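You operate a simulated robot arm through the tools that you are given. There is no shell and no other tool. Be economical: measure what you need, move in short steps, check, and stop when the job is done.

You run a simulated robot arm. Do the job below in one go: nothing can be reset, and whatever is moved stays where it is left.

## Task
Nest the wide white and green pots in the striped pot, then sponge off the water stain.
Fine: the green pot goes inside the white one; the sponge goes back. What is to be rubbed or washed off counts as gone when no trace of it is left.

It is judged by the outcome, as a careful person would: the job done as asked, and still so three seconds after it is handed in. It fails if anything else is knocked over, pushed out of place, dropped, spilled or broken.

## Robot
A 7-joint arm with a two-finger parallel gripper, fixed in place. Base frame: the origin is at the foot of the arm, x ahead of it, y to its left, z up; the work surface is at about z = 0. Readings come in m, rad, newtons and seconds.
With the tool pointing down near the work surface it reaches from about 0.24 to 0.62 m from the base axis. Its first joint turns from -1.152 to 1.152 rad. Payload 2.6 kg.
The TCP is the grasp point between the finger pads, 0.03 m short of the fingertips. In the tool frame z runs along the fingers and y along their closing line. The gripper opens to 0.094 m. The fingers are 0.028 m wide and 0.01 m thick; the gripper's body (0.05 by 0.096 m) begins 0.055 m behind the TCP.
Orientation is that of the tool frame in the base frame, as a unit quaternion [x, y, z, w]. With the fingers straight down and closing along the base's y, the tool's x points along the base's -x, its y along +y and its z along -z.

## Interface
- The arm moves only by the tool arm_command. Its argument "series" is a list of rows, each a list of 3 entries, a list of its own where there are three numbers: the opening, from 0 (shut) to 1 (fully open), then the shift along the tool's x, y, z in m, then the turn, a rotation vector about the tool's x, y, z in rad. In form: [[claw, [tx, ty, tz], [ax, ay, az]], ...]. A call has 1 to 8 rows; each row shifts and turns the commanded pose from where the row before left it, along the tool's axes as they then stand. Rows are played at 5 a second. More than 0.05 m and 0.15 rad between two rows, or a gripper value outside its range, and nothing of the call is played. A pose out of reach is approached as far as the arm can. The call stops where the force on the tool passes 70 N (or 10 N more than at its start, if that is more) or the arm is blocked; 0.2 s more then pass. The fingers move at their own pace (about 0.072 m/s each) and stop on an object; they squeeze with about 27 N. The grip force told is the motor's: it shows also when the fingers shut on nothing. Time passes only in rows, and 0.2 s behind the last, so rows that do not move let the fingers close. The reply holds the time, the measured pose of the TCP, the force on the tool along the base axes, the opening and the grip force, in the units named above and with some noise, with the torque about the TCP (base axes, N m) and any sound that the robot's microphone picked up.
- Cameras (640 x 400 px; columns grow to the right, rows downward): "scene" is fixed at [0.0518, 0.4517, 0.5614]; the picture's right is [-0.55, -0.84, 0.00], its down [-0.50, 0.33, -0.80] and it looks along [0.67, -0.44, -0.60] (base axes); focal length 222 px, centre (320, 200). "wrist" rides on the gripper at [0.076, 0.014, -0.103] in the tool frame; the picture's right is [-0.18, 0.98, 0.00], its down [-0.75, -0.14, -0.64] and it looks along [-0.63, -0.12, 0.77] (tool axes); focal length 243 px, centre (320, 200).
- camera(camera): a new picture of that camera. The clock stands still meanwhile.
- probe_pixels(camera, pixels): for up to 12 pixels [column, row] of the newest picture of that camera ("zoom" is the newest enlarged one), the place [x, y, z] in the base frame of the surface seen there, good to about 0.002 m. The clock stands still meanwhile.
- zoom(camera, box): a new picture of the part [left, top, right, bottom] of that camera's present view, enlarged. The clock stands still meanwhile.
- finish_job(): hands the job in; it is judged then, once.

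Keep the steps short. Do not move on a guess: measure, check each grasp and each placing, and mend mistakes. In all there are 80 turns and 34 pictures (those below and enlarged ones count). Leave the gripper open and the arm clear of the work at the hand-in unless told otherwise, and finish with a single line.

The tools are called after "Request:" by a JSON object that holds its "op" and its "data". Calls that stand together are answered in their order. arm_command: Moves the arm, as the interface text tells. Its arguments: {"type":"object","properties":{"series":{"type":"array","items":{"type":"array"}}},"required":["series"]} The other tools are called the same way: camera (camera) takes a picture; probe_pixels (camera, pixels) gives the place of the surface under pixels of a picture; zoom (camera, box) takes an enlarged picture of a part of a camera's view; finish_job () hands the job in.

At the start:

```text
clock: 0.0
position: [0.2852, 0.2151, 0.4377]
tcp_rot: [0.0, 1.0, 0.0, -0.001]
contact_force: [0.4, -0.3, -0.2]
ft_torque: [0.02, 0.02, 0.0]
width: 0.0941
grip_force: 0.1
```

scene: 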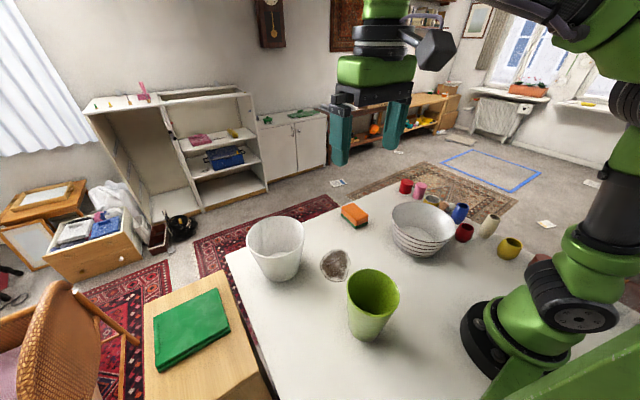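
wrist: 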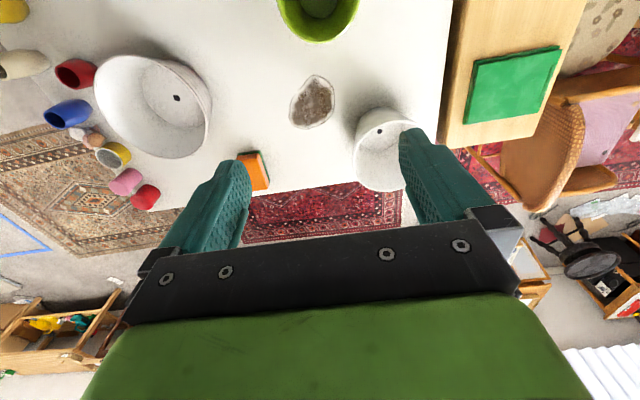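

I see the white pot at about (275,248), the green pot at (372,303), the striped pot at (421,229), the sponge at (354,215) and the stain at (335,264). I'll enlarge that area so I can measure it.

Request:
{"op": "zoom", "data": {"camera": "scene", "box": [230, 170, 550, 370]}}

```text
2.00 times, centred on (390, 270) of scene
```

zoom: 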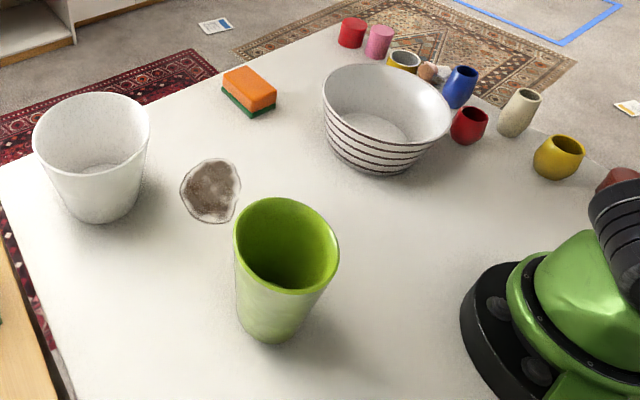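

White first, then green. Next I'll probe the rims of all three pots.

Request:
{"op": "probe_pixels", "data": {"camera": "zoom", "pixels": [[34, 130], [149, 118], [85, 94], [95, 172], [100, 162], [108, 222], [235, 238], [338, 265], [285, 200], [290, 294], [275, 342], [280, 270]]}}

Request:
{"op": "probe_pixels", "data": {"camera": "zoom", "pixels": [[325, 90], [450, 120], [375, 65], [415, 144], [375, 130], [375, 173], [250, 85], [223, 85], [275, 97], [250, 108], [181, 190], [240, 185]]}}

Request:
{"op": "probe_pixels", "data": {"camera": "zoom", "pixels": [[212, 160], [212, 222], [235, 165], [232, 212], [225, 92], [252, 116], [276, 104], [248, 67], [5, 170], [340, 40], [70, 130], [390, 100]]}}

```text
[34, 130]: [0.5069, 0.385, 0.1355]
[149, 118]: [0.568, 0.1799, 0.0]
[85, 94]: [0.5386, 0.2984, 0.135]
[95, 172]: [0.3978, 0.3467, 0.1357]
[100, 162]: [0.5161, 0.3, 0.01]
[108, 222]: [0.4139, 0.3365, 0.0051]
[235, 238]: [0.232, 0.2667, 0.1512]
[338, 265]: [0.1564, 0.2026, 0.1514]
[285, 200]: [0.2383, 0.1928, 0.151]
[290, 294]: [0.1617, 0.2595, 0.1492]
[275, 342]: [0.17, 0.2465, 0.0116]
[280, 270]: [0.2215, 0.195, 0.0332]
```

```text
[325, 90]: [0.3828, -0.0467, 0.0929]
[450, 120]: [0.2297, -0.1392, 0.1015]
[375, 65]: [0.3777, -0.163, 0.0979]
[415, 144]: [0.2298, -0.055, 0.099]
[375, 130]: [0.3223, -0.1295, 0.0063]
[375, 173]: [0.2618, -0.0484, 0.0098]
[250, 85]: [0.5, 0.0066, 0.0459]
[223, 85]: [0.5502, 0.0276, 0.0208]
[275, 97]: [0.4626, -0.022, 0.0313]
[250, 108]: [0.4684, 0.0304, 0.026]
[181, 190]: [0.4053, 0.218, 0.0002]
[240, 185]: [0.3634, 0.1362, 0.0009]
```

```text
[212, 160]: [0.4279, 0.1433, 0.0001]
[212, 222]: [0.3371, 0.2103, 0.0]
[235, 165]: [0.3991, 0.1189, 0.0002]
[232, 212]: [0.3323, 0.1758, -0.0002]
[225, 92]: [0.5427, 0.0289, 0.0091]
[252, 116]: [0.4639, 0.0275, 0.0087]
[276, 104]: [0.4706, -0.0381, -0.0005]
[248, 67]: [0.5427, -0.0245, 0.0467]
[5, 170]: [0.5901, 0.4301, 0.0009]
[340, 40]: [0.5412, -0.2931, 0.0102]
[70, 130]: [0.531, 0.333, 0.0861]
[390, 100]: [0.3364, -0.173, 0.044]
```

The white pot's rim centre works out at about (0.468, 0.322), radius 0.0745, z 0.135. The green one is at about (0.198, 0.229), radius 0.051, z 0.151, and the striped one at about (0.305, -0.101), radius 0.09, z 0.10. The pots are wider than the gripper, so I'll pinch them by the rim wall. First I'll hover above the -y rim of the white pot.

Request:
{"op": "arm_command", "data": {"series": [[1, [-0.0305, 0.0058, 0.0313], [0, 0, 0]], [1, [-0.0305, 0.0058, 0.0313], [0, 0, 0]], [1, [-0.0305, 0.0058, 0.0313], [0, 0, 0]], [1, [-0.0305, 0.0058, 0.0313], [0, 0, 0]], [1, [-0.0305, 0.0058, 0.0313], [0, 0, 0]], [1, [-0.0305, 0.0058, 0.0313], [0, 0, 0]], [1, [0, 0, 0], [-0.13, 0, 0]], [1, [0, 0, 0], [0, 0, 0]]]}}

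Request:
{"op": "camera", "data": {"camera": "wrist"}}

```text
clock: 1.8
position: [0.4677, 0.2498, 0.2496]
tcp_rot: [0.0, 0.998, 0.065, 0.0]
contact_force: [-0.8, -0.6, -0.7]
ft_torque: [-0.01, -0.01, 0.02]
width: 0.0938
grip_force: 0.0
```

```text
30 pictures are left
```

wrist: 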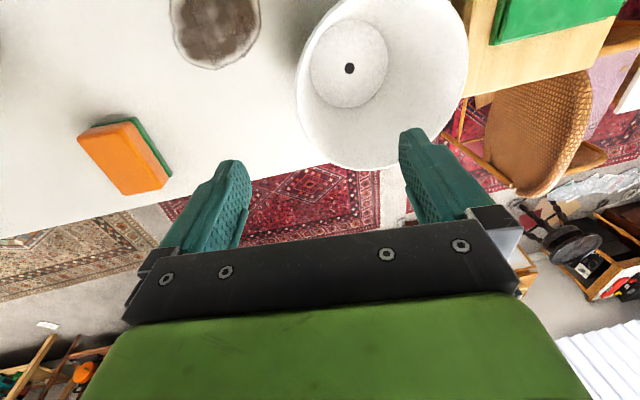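

The hover pose is right. I'll probe the rim from the wrist view to refine the centre and wall position.

Request:
{"op": "probe_pixels", "data": {"camera": "wrist", "pixels": [[299, 80], [303, 80], [308, 80], [316, 140], [367, 168], [430, 140], [466, 60], [322, 28], [350, 69], [311, 69], [350, 108]]}}

```text
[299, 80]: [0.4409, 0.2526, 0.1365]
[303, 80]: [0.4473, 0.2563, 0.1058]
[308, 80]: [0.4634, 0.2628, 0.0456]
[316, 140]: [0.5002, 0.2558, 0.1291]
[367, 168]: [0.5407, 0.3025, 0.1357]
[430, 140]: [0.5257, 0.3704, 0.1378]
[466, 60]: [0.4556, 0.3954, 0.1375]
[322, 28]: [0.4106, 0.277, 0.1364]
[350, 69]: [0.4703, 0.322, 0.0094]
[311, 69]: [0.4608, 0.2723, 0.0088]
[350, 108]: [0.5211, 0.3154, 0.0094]
```

The centre is confirmed by the drain hole at (0.470, 0.322), so the wall is at y≈0.249. I'll go straight down with the wall between the fingers.

Request:
{"op": "arm_command", "data": {"series": [[1, [0, -0.004, 0.0304], [0, 0, 0]], [1, [0, -0.004, 0.0304], [0, 0, 0]], [1, [0, -0.004, 0.0304], [0, 0, 0]], [1, [0, -0.004, 0.0304], [0, 0, 0]], [1, [0, 0, 0], [0, 0, 0]]]}}

```text
clock: 3.0
position: [0.4669, 0.248, 0.1255]
tcp_rot: [0.0, 0.998, 0.065, 0.0]
contact_force: [0.5, 0.5, 0.0]
ft_torque: [-0.03, 0.02, 0.0]
width: 0.0941
grip_force: 0.1
```

No contact on the way down. Now I'll close on the wall.

Request:
{"op": "arm_command", "data": {"series": [[0.5, [0, 0.001, 0], [0, 0, 0]], [0.2, [0, 0, 0], [0, 0, 0]], [0, [0, 0, 0], [0, 0, 0]], [0, [0, 0, 0], [0, 0, 0]], [0, [0, 0, 0], [0, 0, 0]]]}}

Request:
{"op": "camera", "data": {"camera": "wrist"}}

```text
clock: 4.2
position: [0.467, 0.2496, 0.1264]
tcp_rot: [0.0, 0.998, 0.065, -0.001]
contact_force: [-0.8, 3.2, 0.5]
ft_torque: [0.3, -0.29, 0.17]
width: 0.0091
grip_force: 26.6
```

```text
29 pictures are left
```

wrist: 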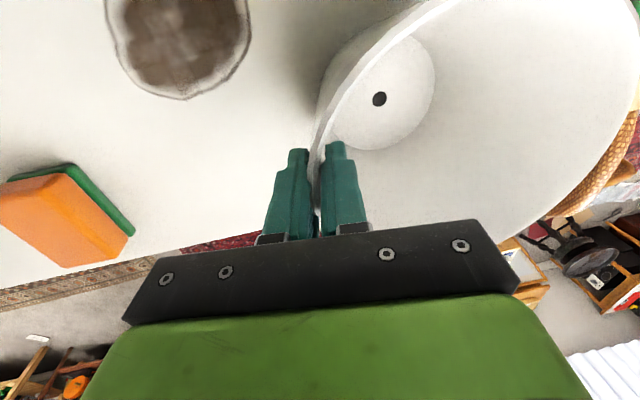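

The grip is firm: 9 mm wide at 26.6 N. I'll lift it slowly and check.

Request:
{"op": "arm_command", "data": {"series": [[0, [0, 0.0013, -0.0099], [0, 0, 0]], [0, [0, 0.0013, -0.0099], [0, 0, 0]], [0, [0, 0.0013, -0.0099], [0, 0, 0]], [0, [0, 0.0013, -0.0099], [0, 0, 0]], [0, [0, 0, 0], [0, 0, 0]]]}}

Request:
{"op": "camera", "data": {"camera": "scene"}}

```text
clock: 5.4
position: [0.4684, 0.2514, 0.1674]
tcp_rot: [0.0, 0.998, 0.064, 0.001]
contact_force: [-0.4, 0.9, -4.6]
ft_torque: [-0.36, 0.03, 0.0]
width: 0.0099
grip_force: 26.8
```

```text
28 pictures are left
```

scene: 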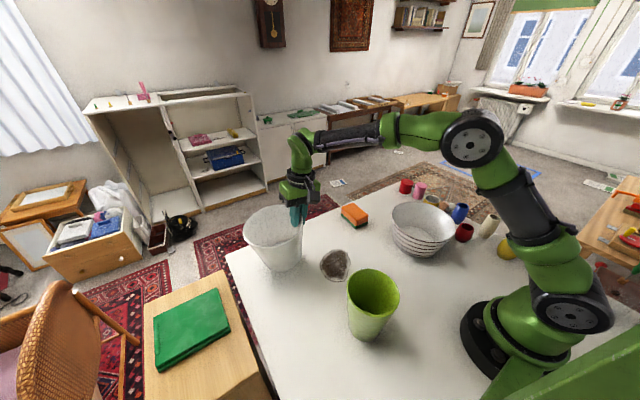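

It's lifted cleanly: weight about 4.6 N, no slip. I'll raise it to clear the rims and start towards the striped pot.

Request:
{"op": "arm_command", "data": {"series": [[0, [0, 0.0029, -0.0218], [0, 0, 0]], [0, [0, 0.0029, -0.0218], [0, 0, 0]], [0, [0, 0.0029, -0.0218], [0, 0, 0]], [0, [0, 0.0029, -0.0218], [0, 0, 0]], [0, [0, 0.0029, -0.0218], [0, 0, 0]], [0, [0.0104, -0.028, -0.0037], [0, 0, 0]], [0, [0.0104, -0.028, -0.0037], [0, 0, 0]], [0, [0.0104, -0.028, -0.0037], [0, 0, 0]]]}}

Request:
{"op": "arm_command", "data": {"series": [[0, [0.0104, -0.028, -0.0037], [0, 0, 0]], [0, [0.0104, -0.028, -0.0037], [0, 0, 0]], [0, [0.0104, -0.028, -0.0037], [0, 0, 0]], [0, [0.0104, -0.028, -0.0037], [0, 0, 0]], [0, [0.0104, -0.028, -0.0037], [0, 0, 0]], [0, [0.0104, -0.028, -0.0037], [0, 0, 0]], [0, [0.0104, -0.028, -0.0037], [0, 0, 0]]]}}

```text
clock: 7.2
position: [0.4384, 0.1648, 0.2778]
tcp_rot: [0.0, 0.998, 0.065, -0.001]
contact_force: [0.0, 0.4, -4.2]
ft_torque: [-0.41, 0.06, 0.01]
width: 0.0096
grip_force: 26.9
```

```text
clock: 8.8
position: [0.3644, -0.0323, 0.2793]
tcp_rot: [0.0, 0.998, 0.066, 0.0]
contact_force: [0.2, -0.6, -5.9]
ft_torque: [-0.34, 0.05, -0.01]
width: 0.0098
grip_force: 26.7
```

The pot is held steadily near the striped pot. I'll look again to refine the striped pot's centre and check that the held pot is upright.

Request:
{"op": "zoom", "data": {"camera": "scene", "box": [290, 130, 530, 280]}}

Request:
{"op": "camera", "data": {"camera": "wrist"}}

```text
2.67 times, centred on (410, 205) of scene
```

zoom: 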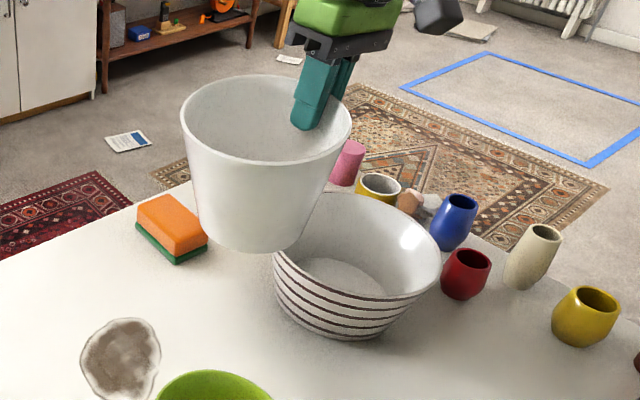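

```text
26 pictures are left
```

wrist: 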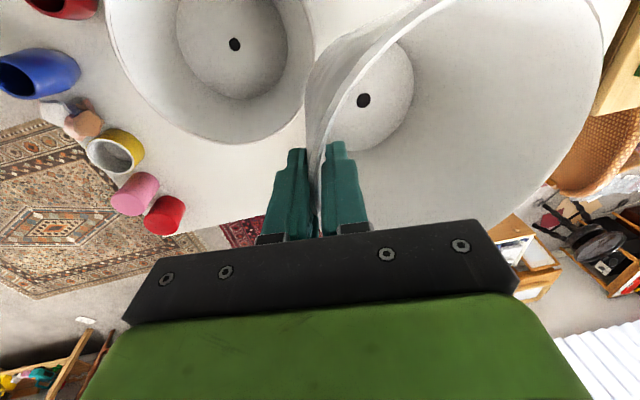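

I can see both drain holes, striped at (235,44) and white at (363,100), so I'll probe them with the rims and floor edges.

Request:
{"op": "probe_pixels", "data": {"camera": "wrist", "pixels": [[235, 44], [180, 30], [234, 96], [287, 40], [110, 30], [175, 122], [262, 138], [308, 100], [363, 100], [363, 146], [412, 90], [347, 80]]}}

Request:
{"op": "probe_pixels", "data": {"camera": "zoom", "pixels": [[182, 125], [260, 77], [349, 128], [270, 164], [200, 232], [250, 251], [295, 240], [439, 265], [432, 280], [360, 250], [340, 335], [285, 300]]}}

```text
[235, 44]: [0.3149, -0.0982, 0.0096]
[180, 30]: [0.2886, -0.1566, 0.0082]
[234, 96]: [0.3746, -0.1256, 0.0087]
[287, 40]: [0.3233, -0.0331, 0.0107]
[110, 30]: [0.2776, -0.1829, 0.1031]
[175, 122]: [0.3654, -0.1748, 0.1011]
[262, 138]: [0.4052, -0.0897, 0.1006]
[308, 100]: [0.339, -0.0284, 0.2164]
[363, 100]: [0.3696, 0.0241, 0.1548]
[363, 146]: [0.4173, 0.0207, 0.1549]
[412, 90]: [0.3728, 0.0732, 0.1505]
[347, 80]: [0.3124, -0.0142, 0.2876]
```

```text
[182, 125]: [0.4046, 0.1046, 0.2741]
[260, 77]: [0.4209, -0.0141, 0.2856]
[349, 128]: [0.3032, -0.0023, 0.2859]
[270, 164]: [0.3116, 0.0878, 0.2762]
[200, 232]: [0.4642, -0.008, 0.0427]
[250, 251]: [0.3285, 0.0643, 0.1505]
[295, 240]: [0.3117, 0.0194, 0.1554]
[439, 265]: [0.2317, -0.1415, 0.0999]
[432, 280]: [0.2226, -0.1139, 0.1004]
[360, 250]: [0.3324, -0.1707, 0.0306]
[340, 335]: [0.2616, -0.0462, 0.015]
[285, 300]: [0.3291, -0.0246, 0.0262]
```

The striped centre is (0.3145, -0.099). The held pot sags about 0.10 rad on its +y side, so I'll level it and measure again.

Request:
{"op": "arm_command", "data": {"series": [[0, [0, 0, 0], [-0.05, 0, 0]], [0, [0, 0, 0], [-0.05, 0, 0]], [0, [0, 0, 0], [0, 0, 0]]]}}

Request:
{"op": "camera", "data": {"camera": "wrist"}}

Request:
{"op": "zoom", "data": {"camera": "scene", "box": [290, 130, 530, 280]}}

```text
clock: 9.6
position: [0.3642, -0.032, 0.279]
tcp_rot: [0.0, 0.993, 0.114, 0.0]
contact_force: [-0.6, -1.1, -6.1]
ft_torque: [-0.44, 0.03, -0.02]
width: 0.01
grip_force: 26.9
```

```text
25 pictures are left
```

wrist: 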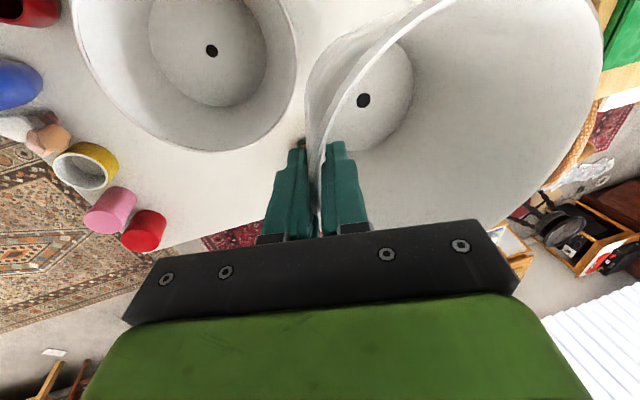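

```text
2.67 times, centred on (410, 205) of scene
```

zoom: 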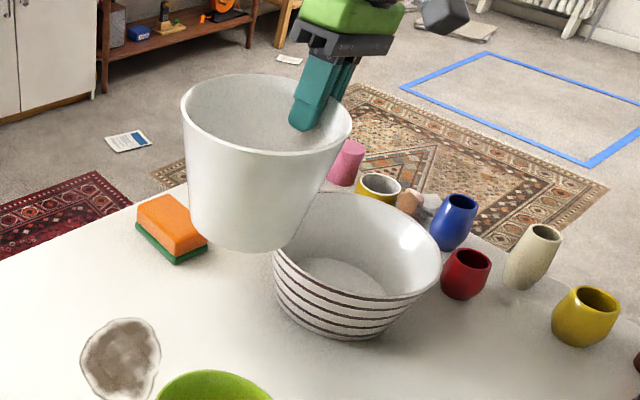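

Request:
{"op": "probe_pixels", "data": {"camera": "wrist", "pixels": [[212, 51], [363, 100], [363, 146], [412, 90], [322, 90]]}}

Request:
{"op": "probe_pixels", "data": {"camera": "zoom", "pixels": [[182, 125], [260, 76], [349, 128], [270, 156], [240, 249]]}}

```text
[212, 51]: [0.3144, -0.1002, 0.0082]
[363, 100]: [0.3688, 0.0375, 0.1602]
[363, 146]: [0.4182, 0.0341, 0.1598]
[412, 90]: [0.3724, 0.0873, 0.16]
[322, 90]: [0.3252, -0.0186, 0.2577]
```

```text
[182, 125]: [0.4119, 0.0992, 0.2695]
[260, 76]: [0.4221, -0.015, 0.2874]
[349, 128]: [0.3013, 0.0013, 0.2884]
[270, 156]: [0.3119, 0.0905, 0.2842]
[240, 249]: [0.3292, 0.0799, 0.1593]
```

The pot is level now: its floor is at z 0.160 everywhere and its hole at (0.369, 0.0375). I'll shift it by (-0.054, -0.137) so it sits over the striped pot.

Request:
{"op": "arm_command", "data": {"series": [[0, [0.00905, -0.02223, -0.0052], [0, 0, 0]], [0, [0.00905, -0.02223, -0.0052], [0, 0, 0]], [0, [0.00905, -0.02223, -0.0052], [0, 0, 0]], [0, [0.00905, -0.02223, -0.0052], [0, 0, 0]], [0, [0.00905, -0.02223, -0.0052], [0, 0, 0]], [0, [0.00905, -0.02223, -0.0052], [0, 0, 0]], [0, [0, 0, 0], [0, 0, 0]]]}}

Request:
{"op": "camera", "data": {"camera": "wrist"}}

```text
clock: 11.2
position: [0.3105, -0.1704, 0.2782]
tcp_rot: [0.0, 0.993, 0.114, 0.001]
contact_force: [0.1, 0.0, -6.0]
ft_torque: [-0.41, 0.04, -0.03]
width: 0.0099
grip_force: 27.0
```

```text
23 pictures are left
```

wrist: 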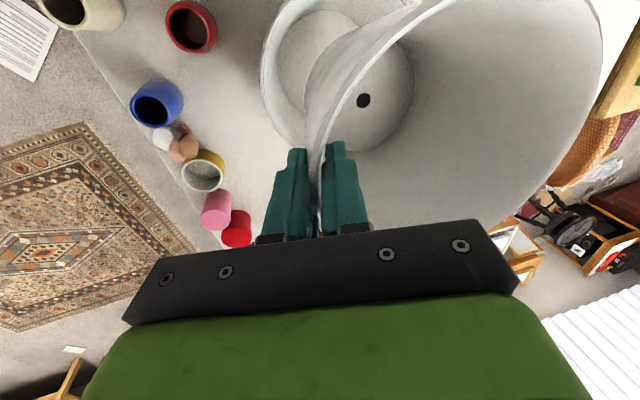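

Request:
{"op": "probe_pixels", "data": {"camera": "wrist", "pixels": [[363, 100], [363, 146], [412, 90], [262, 80], [300, 148]]}}

```text
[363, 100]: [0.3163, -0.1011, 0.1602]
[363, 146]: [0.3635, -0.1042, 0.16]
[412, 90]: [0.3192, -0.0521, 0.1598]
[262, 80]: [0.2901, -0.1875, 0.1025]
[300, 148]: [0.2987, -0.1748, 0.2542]
```

It's centred to within 2 mm. I'll lower it 0.12 m inside.

Request:
{"op": "arm_command", "data": {"series": [[0, [0, -0.00456, 0.01947], [0, 0, 0]], [0, [0, -0.00456, 0.01947], [0, 0, 0]], [0, [0, -0.00456, 0.01947], [0, 0, 0]], [0, [0, -0.00456, 0.01947], [0, 0, 0]], [0, [0, -0.00456, 0.01947], [0, 0, 0]], [0, [0, -0.00456, 0.01947], [0, 0, 0]], [0, [0, 0, 0], [0, 0, 0]]]}}

Request:
{"op": "zoom", "data": {"camera": "scene", "box": [330, 130, 530, 255]}}

```text
clock: 12.8
position: [0.3087, -0.1678, 0.1569]
tcp_rot: [0.0, 0.993, 0.115, 0.0]
contact_force: [-0.3, 0.4, -6.2]
ft_torque: [-0.39, 0.02, 0.0]
width: 0.0098
grip_force: 27.2
```

```text
3.20 times, centred on (430, 192) of scene
```

zoom: 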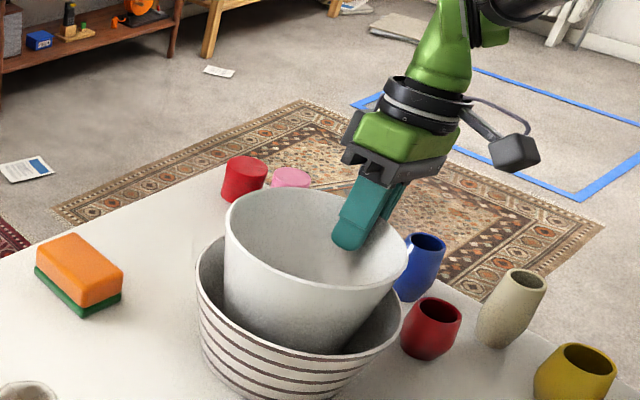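

It's inside and not touching. I'll lower it in small steps until it sits.

Request:
{"op": "arm_command", "data": {"series": [[0, [0, -0.00114, 0.00487], [0, 0, 0]], [0, [0, -0.00114, 0.00487], [0, 0, 0]], [0, [0, -0.00114, 0.00487], [0, 0, 0]], [0, [0, -0.0007, 0.0029], [0, 0, 0]], [0, [0, 0, 0], [0, 0, 0]]]}}

```text
clock: 14.0
position: [0.308, -0.1692, 0.14]
tcp_rot: [0.001, 0.993, 0.115, 0.0]
contact_force: [-0.4, 0.1, -6.2]
ft_torque: [-0.37, 0.04, -0.02]
width: 0.0097
grip_force: 27.4
```

Request:
{"op": "arm_command", "data": {"series": [[0, [0, -0.0005, 0.002], [0, 0, 0]], [0, [0, -0.0005, 0.002], [0, 0, 0]], [0, [0, 0, 0], [0, 0, 0]]]}}

```text
clock: 14.8
position: [0.3077, -0.1696, 0.1346]
tcp_rot: [0.0, 0.993, 0.114, 0.0]
contact_force: [0.6, -0.1, -6.4]
ft_torque: [-0.45, 0.04, -0.01]
width: 0.01
grip_force: 27.3
```

Still hanging free, so I'll keep going 1 mm at a time.

Request:
{"op": "arm_command", "data": {"series": [[0, [0, -0.0003, 0.0012], [0, 0, 0]], [0, [0, -0.0003, 0.0012], [0, 0, 0]], [0, [0, 0, 0], [0, 0, 0]]]}}

```text
clock: 15.6
position: [0.3078, -0.1703, 0.1334]
tcp_rot: [0.001, 0.993, 0.114, 0.002]
contact_force: [-1.1, -2.7, 5.6]
ft_torque: [-0.3, -0.24, -0.05]
width: 0.0098
grip_force: 27.0
```

It's seated, with force now pushing up. I'll open slightly, back out along the fingers, then look.

Request:
{"op": "arm_command", "data": {"series": [[0.25, [0, 0, 0], [0, 0, 0]], [0.25, [0, 0, 0], [0, 0, 0]], [0.25, [0, 0, -0.015], [0, 0, 0]], [0.25, [0, 0, -0.03], [0, 0, 0]], [0.25, [0, 0, -0.04], [0, 0, 0]], [0.4, [0, 0, -0.04], [0, 0, 0]], [0.6, [0, 0, -0.03], [0, 0, 0]]]}}

Request:
{"op": "camera", "data": {"camera": "scene"}}

```text
clock: 17.2
position: [0.3095, -0.2014, 0.2826]
tcp_rot: [0.001, 0.993, 0.116, 0.0]
contact_force: [-0.1, -0.7, 0.1]
ft_torque: [0.0, -0.06, -0.01]
width: 0.0561
grip_force: 0.1
```

```text
21 pictures are left
```

scene: 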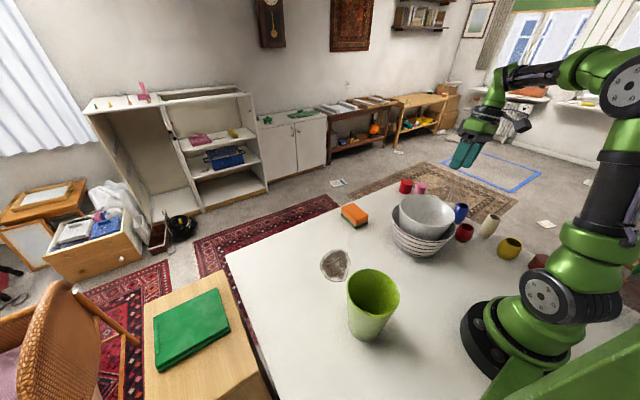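

White is nested in striped. Next I'll straighten the tool and travel to above the +y rim of the green pot.

Request:
{"op": "arm_command", "data": {"series": [[0.6, [0, 0, 0], [0.115, 0, 0]], [0.6, [0, 0, 0], [0.115, 0, 0]], [0.8, [0.009, 0.04, -0.004], [0, 0, 0]], [0.9, [0.009, 0.04, -0.004], [0, 0, 0]], [1, [0.009, 0.04, -0.004], [0, 0, 0]], [1, [0.009, 0.04, -0.004], [0, 0, 0]], [1, [0.009, 0.04, 0], [0, 0, 0]], [1, [0.009, 0.04, 0], [0, 0, 0]]]}}

Request:
{"op": "arm_command", "data": {"series": [[1, [0.0095, 0.04, 0], [0, 0, 0]], [1, [0.0095, 0.04, 0], [0, 0, 0]], [1, [0.0095, 0.04, 0], [0, 0, 0]], [1, [0.0095, 0.04, 0], [0, 0, 0]], [1, [0.0095, 0.04, 0], [0, 0, 0]], [1, [0.0095, 0.04, 0], [0, 0, 0]], [1, [0, 0, 0], [0.1, 0, 0]], [1, [0, 0, 0], [0, 0, 0]]]}}

Request:
{"op": "camera", "data": {"camera": "wrist"}}

```text
clock: 19.0
position: [0.2572, 0.0381, 0.2971]
tcp_rot: [0.0, 1.0, 0.0, 0.001]
contact_force: [0.2, 0.2, 0.0]
ft_torque: [0.04, 0.0, -0.03]
width: 0.094
grip_force: 0.1
```

```text
clock: 20.8
position: [0.1976, 0.2779, 0.2988]
tcp_rot: [0.0, 0.999, -0.051, 0.001]
contact_force: [-0.4, 0.1, 0.1]
ft_torque: [0.02, 0.01, 0.01]
width: 0.0938
grip_force: 0.0
```

```text
20 pictures are left
```

wrist: 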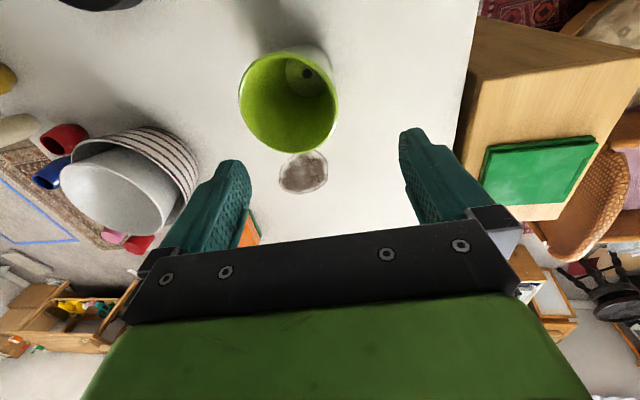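

Request:
{"op": "probe_pixels", "data": {"camera": "wrist", "pixels": [[306, 73], [240, 90], [255, 60], [337, 105], [335, 92], [288, 152], [260, 138], [325, 135], [300, 60], [63, 175], [120, 150], [178, 200]]}}

```text
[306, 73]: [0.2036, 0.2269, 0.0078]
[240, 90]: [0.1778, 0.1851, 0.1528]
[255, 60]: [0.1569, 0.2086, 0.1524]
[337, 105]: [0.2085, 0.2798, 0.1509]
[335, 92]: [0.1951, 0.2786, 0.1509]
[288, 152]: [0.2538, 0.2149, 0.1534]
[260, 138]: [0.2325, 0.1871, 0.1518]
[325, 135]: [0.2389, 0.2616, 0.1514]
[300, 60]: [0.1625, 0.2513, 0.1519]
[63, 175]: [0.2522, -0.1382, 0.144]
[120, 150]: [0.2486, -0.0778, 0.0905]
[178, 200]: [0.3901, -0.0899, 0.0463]
```

The green centre is (0.204, 0.228), rim radius 0.051 at z 0.152, so the +y wall is at y≈0.277. I'll descend over it and close.

Request:
{"op": "arm_command", "data": {"series": [[1, [-0.0012, 0.0028, 0.0309], [0, 0, 0]], [1, [-0.0012, 0.0028, 0.0309], [0, 0, 0]], [1, [-0.0012, 0.0028, 0.0309], [0, 0, 0]], [1, [-0.0012, 0.0028, 0.0309], [0, 0, 0]], [1, [-0.0012, 0.0028, 0.0309], [0, 0, 0]], [1, [0, 0, 0], [0, 0, 0]]]}}

```text
clock: 22.2
position: [0.2066, 0.274, 0.1454]
tcp_rot: [0.0, 0.999, -0.049, 0.001]
contact_force: [1.1, -0.3, 0.1]
ft_torque: [0.03, 0.01, -0.01]
width: 0.0942
grip_force: 0.0
```

Clear so far. I'll nudge y by +2 mm and close.

Request:
{"op": "arm_command", "data": {"series": [[0.5, [0.002, 0.002, 0], [0, 0, 0]], [0.2, [0, 0, 0], [0, 0, 0]], [0, [0, 0, 0], [0, 0, 0]], [0, [0, 0, 0], [0, 0, 0]], [0, [0, 0, 0], [0, 0, 0]]]}}

Request:
{"op": "camera", "data": {"camera": "wrist"}}

```text
clock: 23.4
position: [0.2034, 0.2752, 0.1436]
tcp_rot: [0.0, 0.999, -0.05, -0.001]
contact_force: [0.8, -0.9, 0.7]
ft_torque: [-0.03, -0.26, 0.03]
width: 0.009
grip_force: 27.1
```

```text
19 pictures are left
```

wrist: 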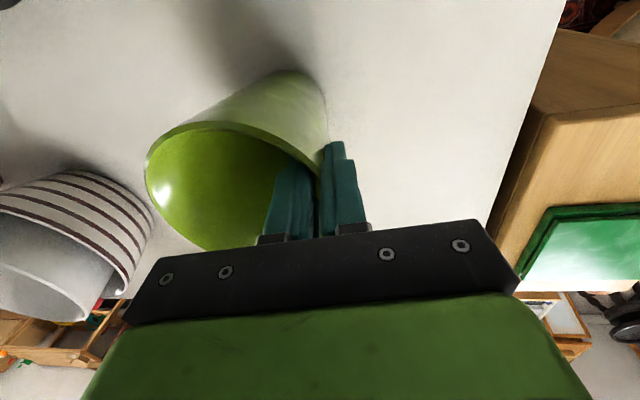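

Gripped at 9 mm, 27 N. I'll lift slowly, then higher to clear the white rim (z≈0.144).

Request:
{"op": "arm_command", "data": {"series": [[0, [0, -0.001, -0.01], [0, 0, 0]], [0, [0, -0.001, -0.01], [0, 0, 0]], [0, [0, -0.0025, -0.025], [0, 0, 0]], [0, [0, -0.0025, -0.025], [0, 0, 0]], [0, [0, -0.003, -0.03], [0, 0, 0]], [0, [0, -0.003, -0.03], [0, 0, 0]], [0, [0, -0.003, -0.03], [0, 0, 0]], [0, [0, -0.003, -0.03], [0, 0, 0]]]}}

Request:
{"op": "zoom", "data": {"camera": "scene", "box": [260, 100, 580, 300]}}

```text
clock: 25.2
position: [0.203, 0.2749, 0.3342]
tcp_rot: [0.0, 0.999, -0.051, 0.0]
contact_force: [0.2, -0.6, -4.2]
ft_torque: [0.2, 0.04, 0.0]
width: 0.0088
grip_force: 27.1
```

```text
2.00 times, centred on (420, 200) of scene
```

zoom: 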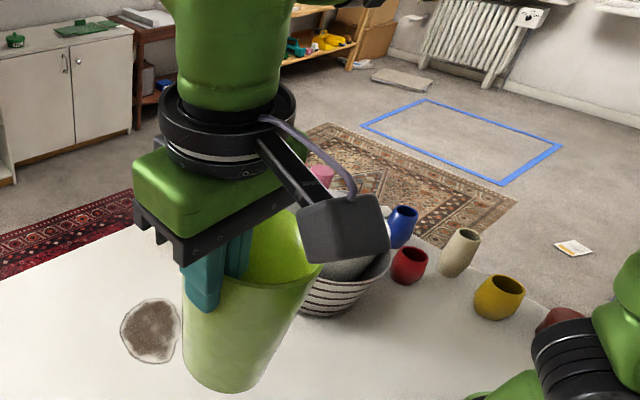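

It's held well at 4.2 N. Now I'll carry it over the white pot with the bottom at about z 0.19.

Request:
{"op": "arm_command", "data": {"series": [[0, [-0.0112, -0.0325, 0.0032], [0, 0, 0]], [0, [-0.0112, -0.0325, 0.0032], [0, 0, 0]], [0, [-0.0112, -0.0325, 0.0032], [0, 0, 0]], [0, [-0.0112, -0.0325, 0.0032], [0, 0, 0]], [0, [-0.0112, -0.0325, 0.0032], [0, 0, 0]], [0, [-0.0112, -0.0325, 0.0032], [0, 0, 0]], [0, [-0.0112, -0.0325, 0.0032], [0, 0, 0]], [0, [0, 0, 0], [0, 0, 0]]]}}

Request:
{"op": "camera", "data": {"camera": "wrist"}}

Request:
{"op": "zoom", "data": {"camera": "scene", "box": [290, 110, 530, 260]}}

```text
clock: 27.0
position: [0.2792, 0.0492, 0.3349]
tcp_rot: [0.0, 0.999, -0.05, 0.0]
contact_force: [-0.9, 0.4, -5.8]
ft_torque: [0.19, 0.04, 0.03]
width: 0.009
grip_force: 27.3
```

```text
17 pictures are left
```

wrist: 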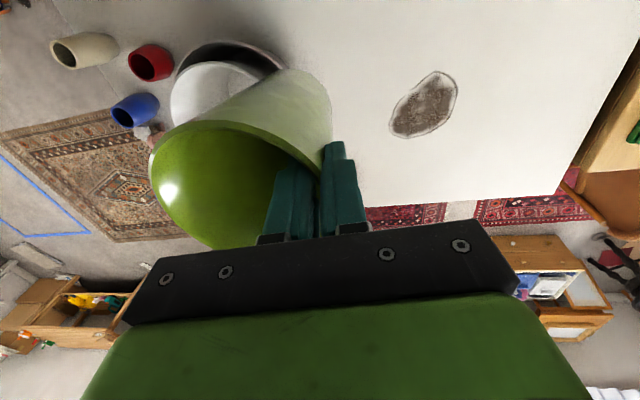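

```text
2.67 times, centred on (410, 185) of scene
```

zoom: 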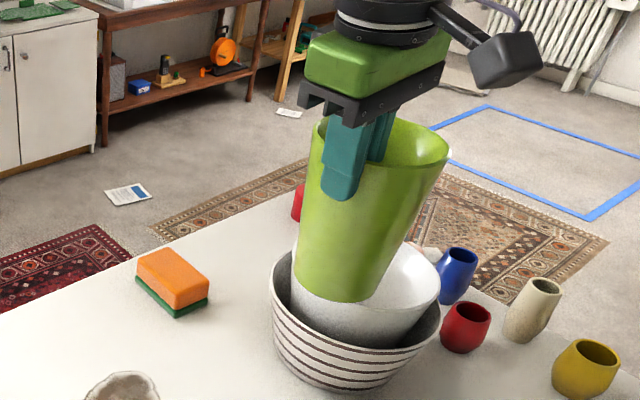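

I'll probe the green rim and bottom for tilt, and the white rim for its centre.

Request:
{"op": "probe_pixels", "data": {"camera": "zoom", "pixels": [[448, 158], [405, 119], [425, 174], [298, 288], [340, 301], [372, 292], [438, 285], [415, 247], [425, 315], [390, 345], [283, 280], [320, 135]]}}

Request:
{"op": "probe_pixels", "data": {"camera": "wrist", "pixels": [[170, 100], [172, 118], [210, 63], [230, 62], [152, 175], [200, 238], [165, 142], [260, 140], [183, 195], [255, 72]]}}

```text
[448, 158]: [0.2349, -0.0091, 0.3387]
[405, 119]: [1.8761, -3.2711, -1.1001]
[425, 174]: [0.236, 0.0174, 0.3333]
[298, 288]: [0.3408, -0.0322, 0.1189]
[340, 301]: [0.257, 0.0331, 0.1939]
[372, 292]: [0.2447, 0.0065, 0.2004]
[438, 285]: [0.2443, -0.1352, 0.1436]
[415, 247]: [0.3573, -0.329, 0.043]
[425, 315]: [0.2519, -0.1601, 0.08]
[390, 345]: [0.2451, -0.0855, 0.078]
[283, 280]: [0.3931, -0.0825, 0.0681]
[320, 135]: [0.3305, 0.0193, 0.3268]
```

```text
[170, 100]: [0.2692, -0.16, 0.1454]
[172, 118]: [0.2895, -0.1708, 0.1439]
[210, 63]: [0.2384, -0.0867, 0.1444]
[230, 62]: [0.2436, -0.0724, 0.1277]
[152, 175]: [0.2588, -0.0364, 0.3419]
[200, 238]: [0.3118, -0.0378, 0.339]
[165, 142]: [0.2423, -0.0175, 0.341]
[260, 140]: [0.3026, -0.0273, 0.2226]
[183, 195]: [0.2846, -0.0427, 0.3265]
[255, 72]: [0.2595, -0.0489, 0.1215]
```

Green hangs upright, with its rim centre at about (0.285, 0.005). The white centre is (0.3125, -0.0995). I'll shift it over and begin lowering.

Request:
{"op": "arm_command", "data": {"series": [[0, [-0.007, -0.0257, 0.0026], [0, 0, 0]], [0, [-0.007, -0.0257, 0.0026], [0, 0, 0]], [0, [-0.007, -0.0257, 0.0026], [0, 0, 0]], [0, [-0.007, -0.0257, 0.0026], [0, 0, 0]], [0, [0, 0, 0], [0, 0, 0]]]}}

Request:
{"op": "camera", "data": {"camera": "wrist"}}

Request:
{"op": "zoom", "data": {"camera": "scene", "box": [310, 110, 550, 260]}}

```text
clock: 28.2
position: [0.308, -0.0531, 0.3347]
tcp_rot: [0.0, 0.999, -0.05, 0.001]
contact_force: [-0.1, 0.2, -4.9]
ft_torque: [0.23, 0.0, -0.01]
width: 0.009
grip_force: 27.0
```

```text
15 pictures are left
```

wrist: 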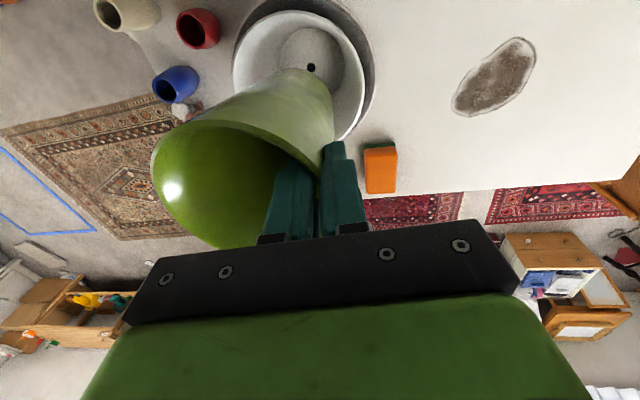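

```text
2.67 times, centred on (430, 185) of scene
```

zoom: 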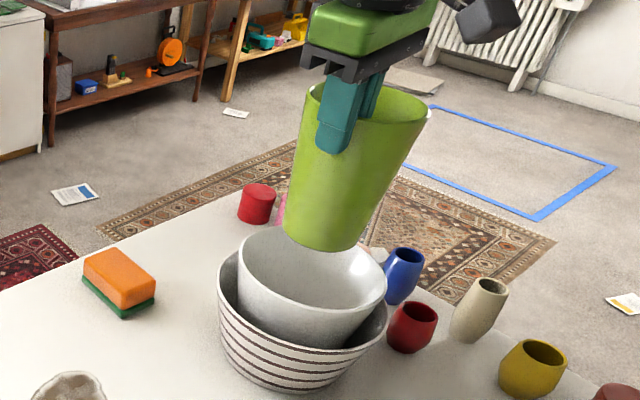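

Request:
{"op": "probe_pixels", "data": {"camera": "wrist", "pixels": [[311, 67], [234, 70], [300, 13], [361, 100], [155, 160], [200, 236], [180, 132], [300, 75], [327, 90]]}}

Request:
{"op": "probe_pixels", "data": {"camera": "zoom", "pixels": [[286, 232], [320, 250], [348, 246], [425, 125], [410, 92], [385, 284], [240, 255]]}}

```text
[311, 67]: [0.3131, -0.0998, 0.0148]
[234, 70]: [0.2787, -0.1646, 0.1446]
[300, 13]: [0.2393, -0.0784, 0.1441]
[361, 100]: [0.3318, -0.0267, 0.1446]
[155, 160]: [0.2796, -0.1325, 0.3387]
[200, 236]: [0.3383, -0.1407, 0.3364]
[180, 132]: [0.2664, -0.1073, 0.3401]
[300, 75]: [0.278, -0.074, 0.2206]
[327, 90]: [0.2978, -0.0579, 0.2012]
```

```text
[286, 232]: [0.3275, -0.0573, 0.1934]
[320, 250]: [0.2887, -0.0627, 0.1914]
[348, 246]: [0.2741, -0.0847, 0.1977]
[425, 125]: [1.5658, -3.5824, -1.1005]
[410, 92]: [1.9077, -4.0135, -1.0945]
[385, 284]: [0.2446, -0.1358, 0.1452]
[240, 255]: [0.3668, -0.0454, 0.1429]
```

The green axis is at about (0.313, -0.095) and the white centre at (0.313, -0.0998), so I'll shift -4.5 mm in y and lower 0.14 m.

Request:
{"op": "arm_command", "data": {"series": [[0, [0, -0.0045, 0.0005], [0, 0, 0]], [0, [0, 0.0023, 0.0233], [0, 0, 0]], [0, [0, 0.0023, 0.0233], [0, 0, 0]], [0, [0, 0.0023, 0.0233], [0, 0, 0]], [0, [0, 0.0023, 0.0233], [0, 0, 0]], [0, [0, 0.0023, 0.0233], [0, 0, 0]], [0, [0, 0.0023, 0.0233], [0, 0, 0]], [0, [0, 0, 0], [0, 0, 0]]]}}

Request:
{"op": "zoom", "data": {"camera": "scene", "box": [310, 110, 550, 260]}}

```text
clock: 30.0
position: [0.3106, -0.0609, 0.194]
tcp_rot: [0.001, 0.999, -0.05, 0.0]
contact_force: [0.1, 0.1, -5.0]
ft_torque: [0.16, 0.08, 0.01]
width: 0.0092
grip_force: 27.0
```

```text
2.67 times, centred on (430, 185) of scene
```

zoom: 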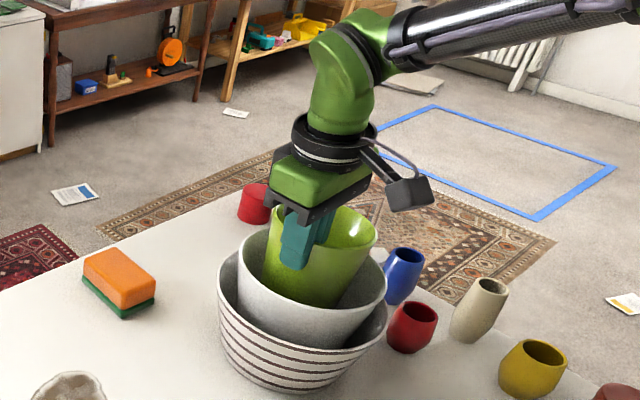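

It's going in cleanly with no contact. I'll lower it the rest of the way in small steps.

Request:
{"op": "arm_command", "data": {"series": [[0, [0, 0.0008, 0.008], [0, 0, 0]], [0, [0, 0.0008, 0.008], [0, 0, 0]], [0, [0, 0.0008, 0.008], [0, 0, 0]], [0, [0, 0.0003, 0.003], [0, 0, 0]], [0, [0, 0, 0], [0, 0, 0]]]}}

Request:
{"op": "arm_command", "data": {"series": [[0, [0, 0.0002, 0.002], [0, 0, 0]], [0, [0, 0.0002, 0.002], [0, 0, 0]], [0, [0, 0, 0], [0, 0, 0]]]}}

```text
clock: 31.2
position: [0.3081, -0.0617, 0.1657]
tcp_rot: [0.001, 0.999, -0.05, -0.001]
contact_force: [-0.5, -1.7, -5.0]
ft_torque: [0.21, 0.04, -0.02]
width: 0.0095
grip_force: 26.4
```

```text
clock: 32.0
position: [0.3099, -0.061, 0.1638]
tcp_rot: [0.0, 0.999, -0.05, 0.0]
contact_force: [-0.3, 0.3, -3.6]
ft_torque: [0.19, 0.0, -0.02]
width: 0.0091
grip_force: 26.9
```

Request:
{"op": "arm_command", "data": {"series": [[0, [0, 0.0001, 0.0013], [0, 0, 0]], [0, [0, 0.0001, 0.0013], [0, 0, 0]], [0, [0, 0, 0], [0, 0, 0]]]}}

```text
clock: 32.8
position: [0.309, -0.0598, 0.1607]
tcp_rot: [-0.001, 0.999, -0.05, 0.0]
contact_force: [0.6, 1.5, -2.9]
ft_torque: [0.19, -0.1, 0.05]
width: 0.009
grip_force: 26.9
```

Request:
{"op": "arm_command", "data": {"series": [[0, [0, 0.0001, 0.001], [0, 0, 0]], [0, [0, 0.0001, 0.001], [0, 0, 0]], [0, [0, 0, 0], [0, 0, 0]]]}}

```text
clock: 33.6
position: [0.309, -0.0615, 0.1608]
tcp_rot: [0.001, 0.999, -0.049, 0.001]
contact_force: [-1.2, 3.7, 11.4]
ft_torque: [0.01, -0.32, 0.09]
width: 0.0086
grip_force: 27.3
```

It's seated, pushing up at 11 N. I'll open slightly, back out and look.

Request:
{"op": "arm_command", "data": {"series": [[0.22, [0, 0, 0], [0, 0, 0]], [0.22, [0, 0, 0], [0, 0, 0]], [0.22, [0, 0, -0.015], [0, 0, 0]], [0.22, [0, 0, -0.03], [0, 0, 0]], [0.3, [0, 0, -0.04], [0, 0, 0]], [0.4, [0, 0, -0.04], [0, 0, 0]], [0.6, [0, 0, 0], [-0.1, 0, 0]]]}}

Request:
{"op": "zoom", "data": {"camera": "scene", "box": [310, 110, 550, 260]}}

```text
clock: 35.2
position: [0.3073, -0.0482, 0.2861]
tcp_rot: [-0.001, 1.0, 0.001, 0.0]
contact_force: [0.3, -0.8, -0.3]
ft_torque: [0.04, 0.0, 0.0]
width: 0.0564
grip_force: 0.1
```

```text
2.67 times, centred on (430, 185) of scene
```

zoom: 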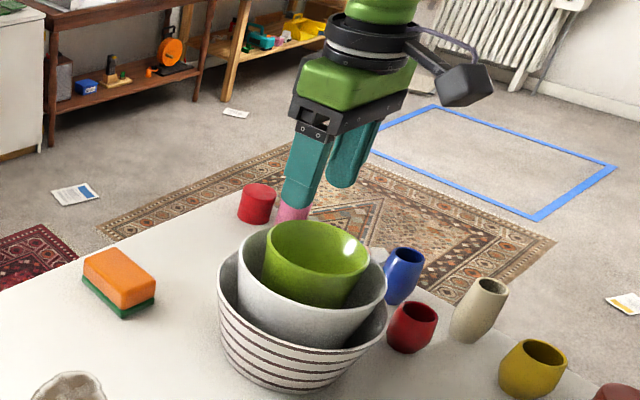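

All three pots are nested and stable. Next is the sponge, so I'll hover above it at about (0.505, 0.0).

Request:
{"op": "arm_command", "data": {"series": [[1, [-0.0396, 0.0096, 0], [0, 0, 0]], [1, [-0.0396, 0.0096, 0.006], [0, 0, 0]], [1, [-0.0396, 0.0096, 0.01], [0, 0, 0]], [1, [-0.0396, 0.0096, 0.01], [0, 0, 0]], [1, [-0.0396, 0.0096, 0.01], [0, 0, 0]], [1, [0, 0, 0.03], [0, 0, 0]], [1, [0, 0, 0], [0, 0, 0]]]}}

Request:
{"op": "camera", "data": {"camera": "wrist"}}

```text
clock: 36.8
position: [0.5077, -0.0, 0.2188]
tcp_rot: [0.0, 1.0, 0.0, 0.0]
contact_force: [-0.1, 0.0, 0.4]
ft_torque: [-0.02, 0.02, 0.01]
width: 0.0941
grip_force: 0.1
```

```text
11 pictures are left
```

wrist: 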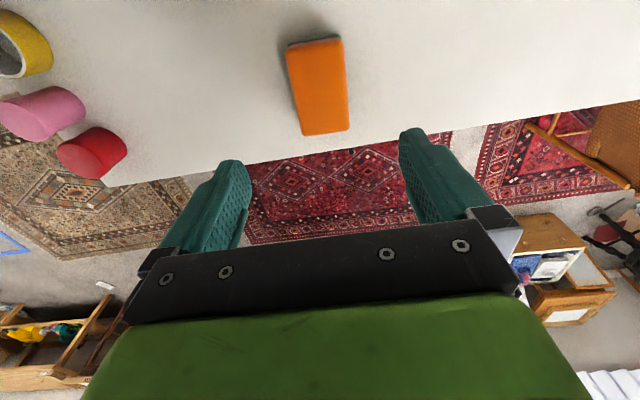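

I'll probe the sponge's top corners and centre.

Request:
{"op": "probe_pixels", "data": {"camera": "wrist", "pixels": [[289, 49], [339, 41], [346, 129], [304, 133], [287, 70], [348, 90], [318, 88], [282, 60], [330, 160]]}}

```text
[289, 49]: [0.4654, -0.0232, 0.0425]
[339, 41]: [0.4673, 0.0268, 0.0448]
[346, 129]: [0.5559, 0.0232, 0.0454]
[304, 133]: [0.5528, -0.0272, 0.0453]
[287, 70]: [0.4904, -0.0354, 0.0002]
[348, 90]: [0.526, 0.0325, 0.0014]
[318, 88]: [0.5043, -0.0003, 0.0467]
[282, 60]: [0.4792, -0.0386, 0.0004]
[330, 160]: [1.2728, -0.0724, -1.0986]
```

Sponge centre is (0.510, 0.000), about 0.09 × 0.052 × 0.046 m, yawed about -0.04 rad. I'll line up and descend so the tips stay about 1.5 cm above the table.

Request:
{"op": "arm_command", "data": {"series": [[1, [-0.002, 0, 0.04], [0, 0, 0.045]], [1, [0, 0, 0.04], [0, 0, 0]], [1, [0, 0, 0.04], [0, 0, 0]], [1, [0, 0, 0.035], [0, 0, 0]], [1, [0, 0, 0.017], [0, 0, 0]], [1, [0, 0, 0], [0, 0, 0]]]}}

Request:
{"op": "arm_command", "data": {"series": [[0.6, [0, 0, 0], [0, 0, 0]], [0.4, [0, 0, 0], [0, 0, 0]], [0, [0, 0, 0], [0, 0, 0]], [0, [0, 0, 0], [0, 0, 0]], [0, [0, 0, 0], [0, 0, 0]]]}}

```text
clock: 38.2
position: [0.5106, 0.0014, 0.0446]
tcp_rot: [0.023, 1.0, 0.0, 0.001]
contact_force: [0.1, -0.3, -0.6]
ft_torque: [0.01, -0.01, -0.02]
width: 0.0939
grip_force: 0.1
```

```text
clock: 39.4
position: [0.51, 0.0004, 0.0445]
tcp_rot: [0.023, 1.0, 0.0, 0.001]
contact_force: [0.1, 0.0, 0.0]
ft_torque: [0.01, 0.01, 0.0]
width: 0.0639
grip_force: 26.9
```

The sponge is gripped at 64 mm, 27 N. I'll lift it and move to the near edge of the stain, which spans about x 0.33–0.43 and y 0.12–0.22.

Request:
{"op": "arm_command", "data": {"series": [[0, [0, 0, -0.02], [0, 0, 0]], [0, [0, 0, -0.03], [0, 0, 0]], [0, [0.0272, 0.0258, 0], [0, 0, 0]], [0, [0.0272, 0.0258, 0], [0, 0, 0]], [0, [0.0272, 0.0258, 0], [0, 0, 0]], [0, [0.0272, 0.0258, 0], [0, 0, 0]], [0, [0.0272, 0.0258, 0], [0, 0, 0]], [0, [0, 0, 0], [0, 0, 0]]]}}

Request:
{"op": "camera", "data": {"camera": "wrist"}}

```text
clock: 41.2
position: [0.3751, 0.1351, 0.0964]
tcp_rot: [0.023, 1.0, 0.0, 0.0]
contact_force: [-0.1, 0.8, -0.3]
ft_torque: [0.02, 0.0, 0.01]
width: 0.0639
grip_force: 26.7
```

```text
10 pictures are left
```

wrist: 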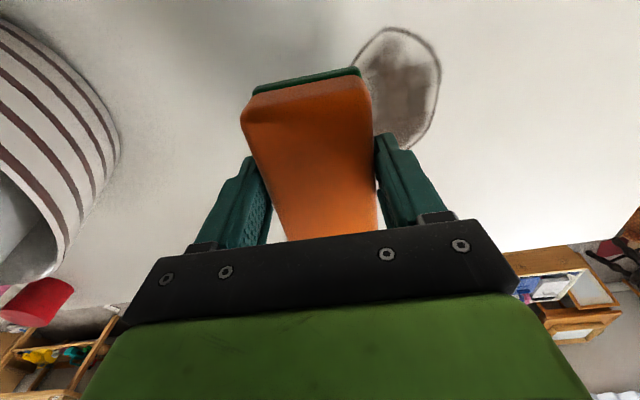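

Request:
{"op": "probe_pixels", "data": {"camera": "wrist", "pixels": [[390, 27], [441, 70], [425, 40], [405, 148], [430, 120], [355, 60]]}}

```text
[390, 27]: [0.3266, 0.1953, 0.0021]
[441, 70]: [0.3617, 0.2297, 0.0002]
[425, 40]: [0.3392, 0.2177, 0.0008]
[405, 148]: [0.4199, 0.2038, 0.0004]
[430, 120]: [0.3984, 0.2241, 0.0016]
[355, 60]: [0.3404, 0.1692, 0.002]
```

The stain spans x 0.325–0.43 and y 0.13–0.23. I'll lower the sponge until it touches.

Request:
{"op": "arm_command", "data": {"series": [[0, [0, 0, 0.025], [0, 0, 0]], [0, [0, 0, 0.02], [0, 0, 0]], [0, [0, 0, 0.006], [0, 0, 0]], [0, [0, 0, 0.003], [0, 0, 0]], [0, [0, 0, 0], [0, 0, 0]]]}}

```text
clock: 42.4
position: [0.3796, 0.1363, 0.0424]
tcp_rot: [0.022, 1.0, 0.001, 0.004]
contact_force: [-6.1, -2.6, 29.7]
ft_torque: [-0.03, 0.05, -0.06]
width: 0.0636
grip_force: 27.2
```

Contact is at about 30 N, so I'll ease off 1 mm and start rubbing back and forth in x while stepping in y.

Request:
{"op": "arm_command", "data": {"series": [[0, [0, 0, -0.001], [0, 0, 0]], [0, [-0.035, 0, 0], [0, 0, 0]], [0, [0.035, 0, 0], [0, 0, 0]], [0, [0.035, 0, 0], [0, 0, 0]], [0, [0, 0.02, 0], [0, 0, 0]], [0, [-0.035, 0, 0], [0, 0, 0]], [0, [-0.035, 0, 0], [0, 0, 0]], [0, [0, 0.02, 0], [0, 0, 0]]]}}

Request:
{"op": "arm_command", "data": {"series": [[0, [0.035, 0, 0], [0, 0, 0]], [0, [0.035, 0, 0], [0, 0, 0]], [0, [0, 0.02, 0], [0, 0, 0]], [0, [-0.035, 0, 0], [0, 0, 0]], [0, [-0.035, 0, 0], [0, 0, 0]], [0, [0, 0.02, 0], [0, 0, 0]], [0, [0.035, 0, 0], [0, 0, 0]], [0, [0.035, 0, 0], [0, 0, 0]]]}}

```text
clock: 44.2
position: [0.418, 0.1726, 0.0431]
tcp_rot: [0.022, 1.0, 0.0, 0.001]
contact_force: [-0.4, -4.3, 8.9]
ft_torque: [0.03, 0.12, 0.1]
width: 0.0638
grip_force: 27.0
```

```text
clock: 46.0
position: [0.3466, 0.2152, 0.0433]
tcp_rot: [0.022, 1.0, -0.001, 0.0]
contact_force: [0.1, -0.3, -0.4]
ft_torque: [0.03, -0.04, 0.0]
width: 0.0637
grip_force: 26.8
```

Contact force has faded at the end, so I'll see what's left.

Request:
{"op": "zoom", "data": {"camera": "scene", "box": [260, 190, 420, 290]}}

```text
4.00 times, centred on (340, 240) of scene
```

zoom: 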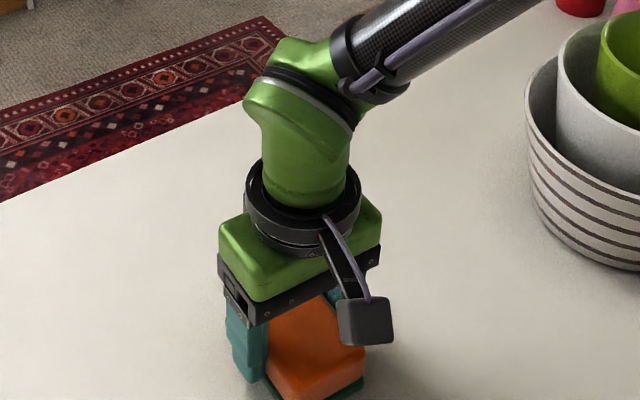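

Most of the visible table looks clean. I'll press 1.5 mm more and make a second pass back over the whole area.

Request:
{"op": "arm_command", "data": {"series": [[0, [0, 0, 0.0015], [0, 0, 0]], [0, [-0.035, 0, 0], [0, 0, 0]], [0, [-0.035, 0, 0], [0, 0, 0]], [0, [0, -0.02, 0], [0, 0, 0]], [0, [0.035, 0, 0], [0, 0, 0]], [0, [0.035, 0, 0], [0, 0, 0]], [0, [0, -0.02, 0], [0, 0, 0]], [0, [-0.035, 0, 0], [0, 0, 0]]]}}

Request:
{"op": "arm_command", "data": {"series": [[0, [-0.035, 0, 0], [0, 0, 0]], [0, [0, -0.02, 0], [0, 0, 0]], [0, [0.035, 0, 0], [0, 0, 0]], [0, [0.035, 0, 0], [0, 0, 0]], [0, [0, -0.02, 0], [0, 0, 0]], [0, [-0.035, 0, 0], [0, 0, 0]], [0, [-0.035, 0, 0], [0, 0, 0]]]}}

```text
clock: 47.8
position: [0.3817, 0.1731, 0.0402]
tcp_rot: [0.023, 1.0, 0.0, -0.001]
contact_force: [-12.1, -0.4, 25.1]
ft_torque: [0.03, 0.09, -0.04]
width: 0.0637
grip_force: 26.5
```

```text
clock: 49.4
position: [0.4128, 0.1333, 0.0395]
tcp_rot: [0.022, 1.0, 0.0, -0.002]
contact_force: [-3.8, -0.4, 7.9]
ft_torque: [0.1, 0.4, 0.06]
width: 0.0639
grip_force: 27.0
```

Good pressure that time. I'll lift the sponge, move it towards its home spot and inspect the table.

Request:
{"op": "arm_command", "data": {"series": [[0, [0, 0, -0.03], [0, 0, 0]], [0, [0, 0, -0.03], [0, 0, 0]], [0, [-0.025, -0.034, 0], [0, 0, 0]], [0, [-0.025, -0.034, 0], [0, 0, 0]], [0, [-0.025, -0.034, 0], [0, 0, 0]], [0, [-0.02, -0.034, 0], [0, 0, 0]], [0, [0, 0, 0], [0, 0, 0]]]}}

Request:
{"op": "zoom", "data": {"camera": "scene", "box": [260, 190, 420, 290]}}

```text
clock: 51.0
position: [0.5063, -0.0069, 0.1028]
tcp_rot: [0.022, 1.0, 0.0, 0.0]
contact_force: [0.3, -0.6, -0.4]
ft_torque: [-0.03, 0.03, 0.0]
width: 0.0637
grip_force: 27.4
```

```text
4.00 times, centred on (340, 240) of scene
```

zoom: 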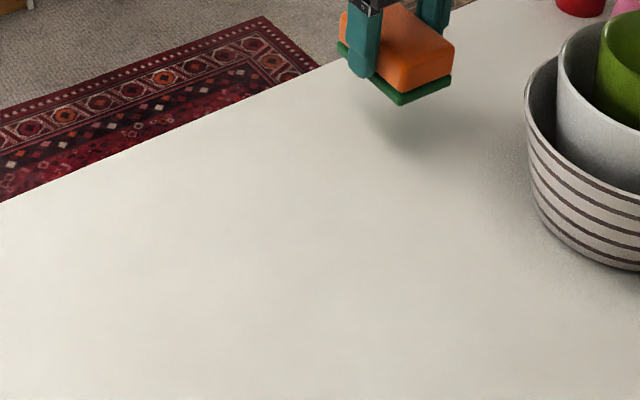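

The stain area looks clean, but I'll magnify it to look for faint traces.

Request:
{"op": "zoom", "data": {"camera": "scene", "box": [308, 242, 364, 288]}}

```text
8.70 times, centred on (336, 265) of scene
```

zoom: 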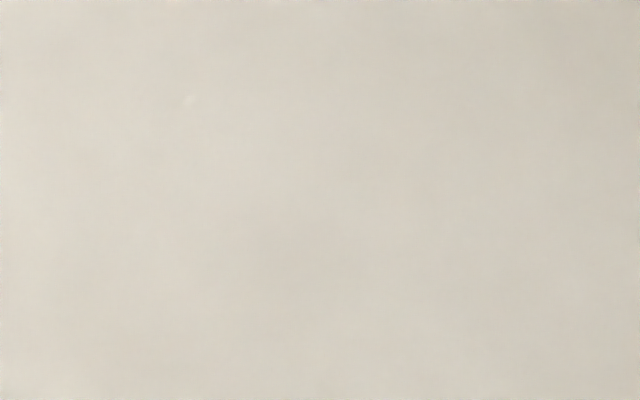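

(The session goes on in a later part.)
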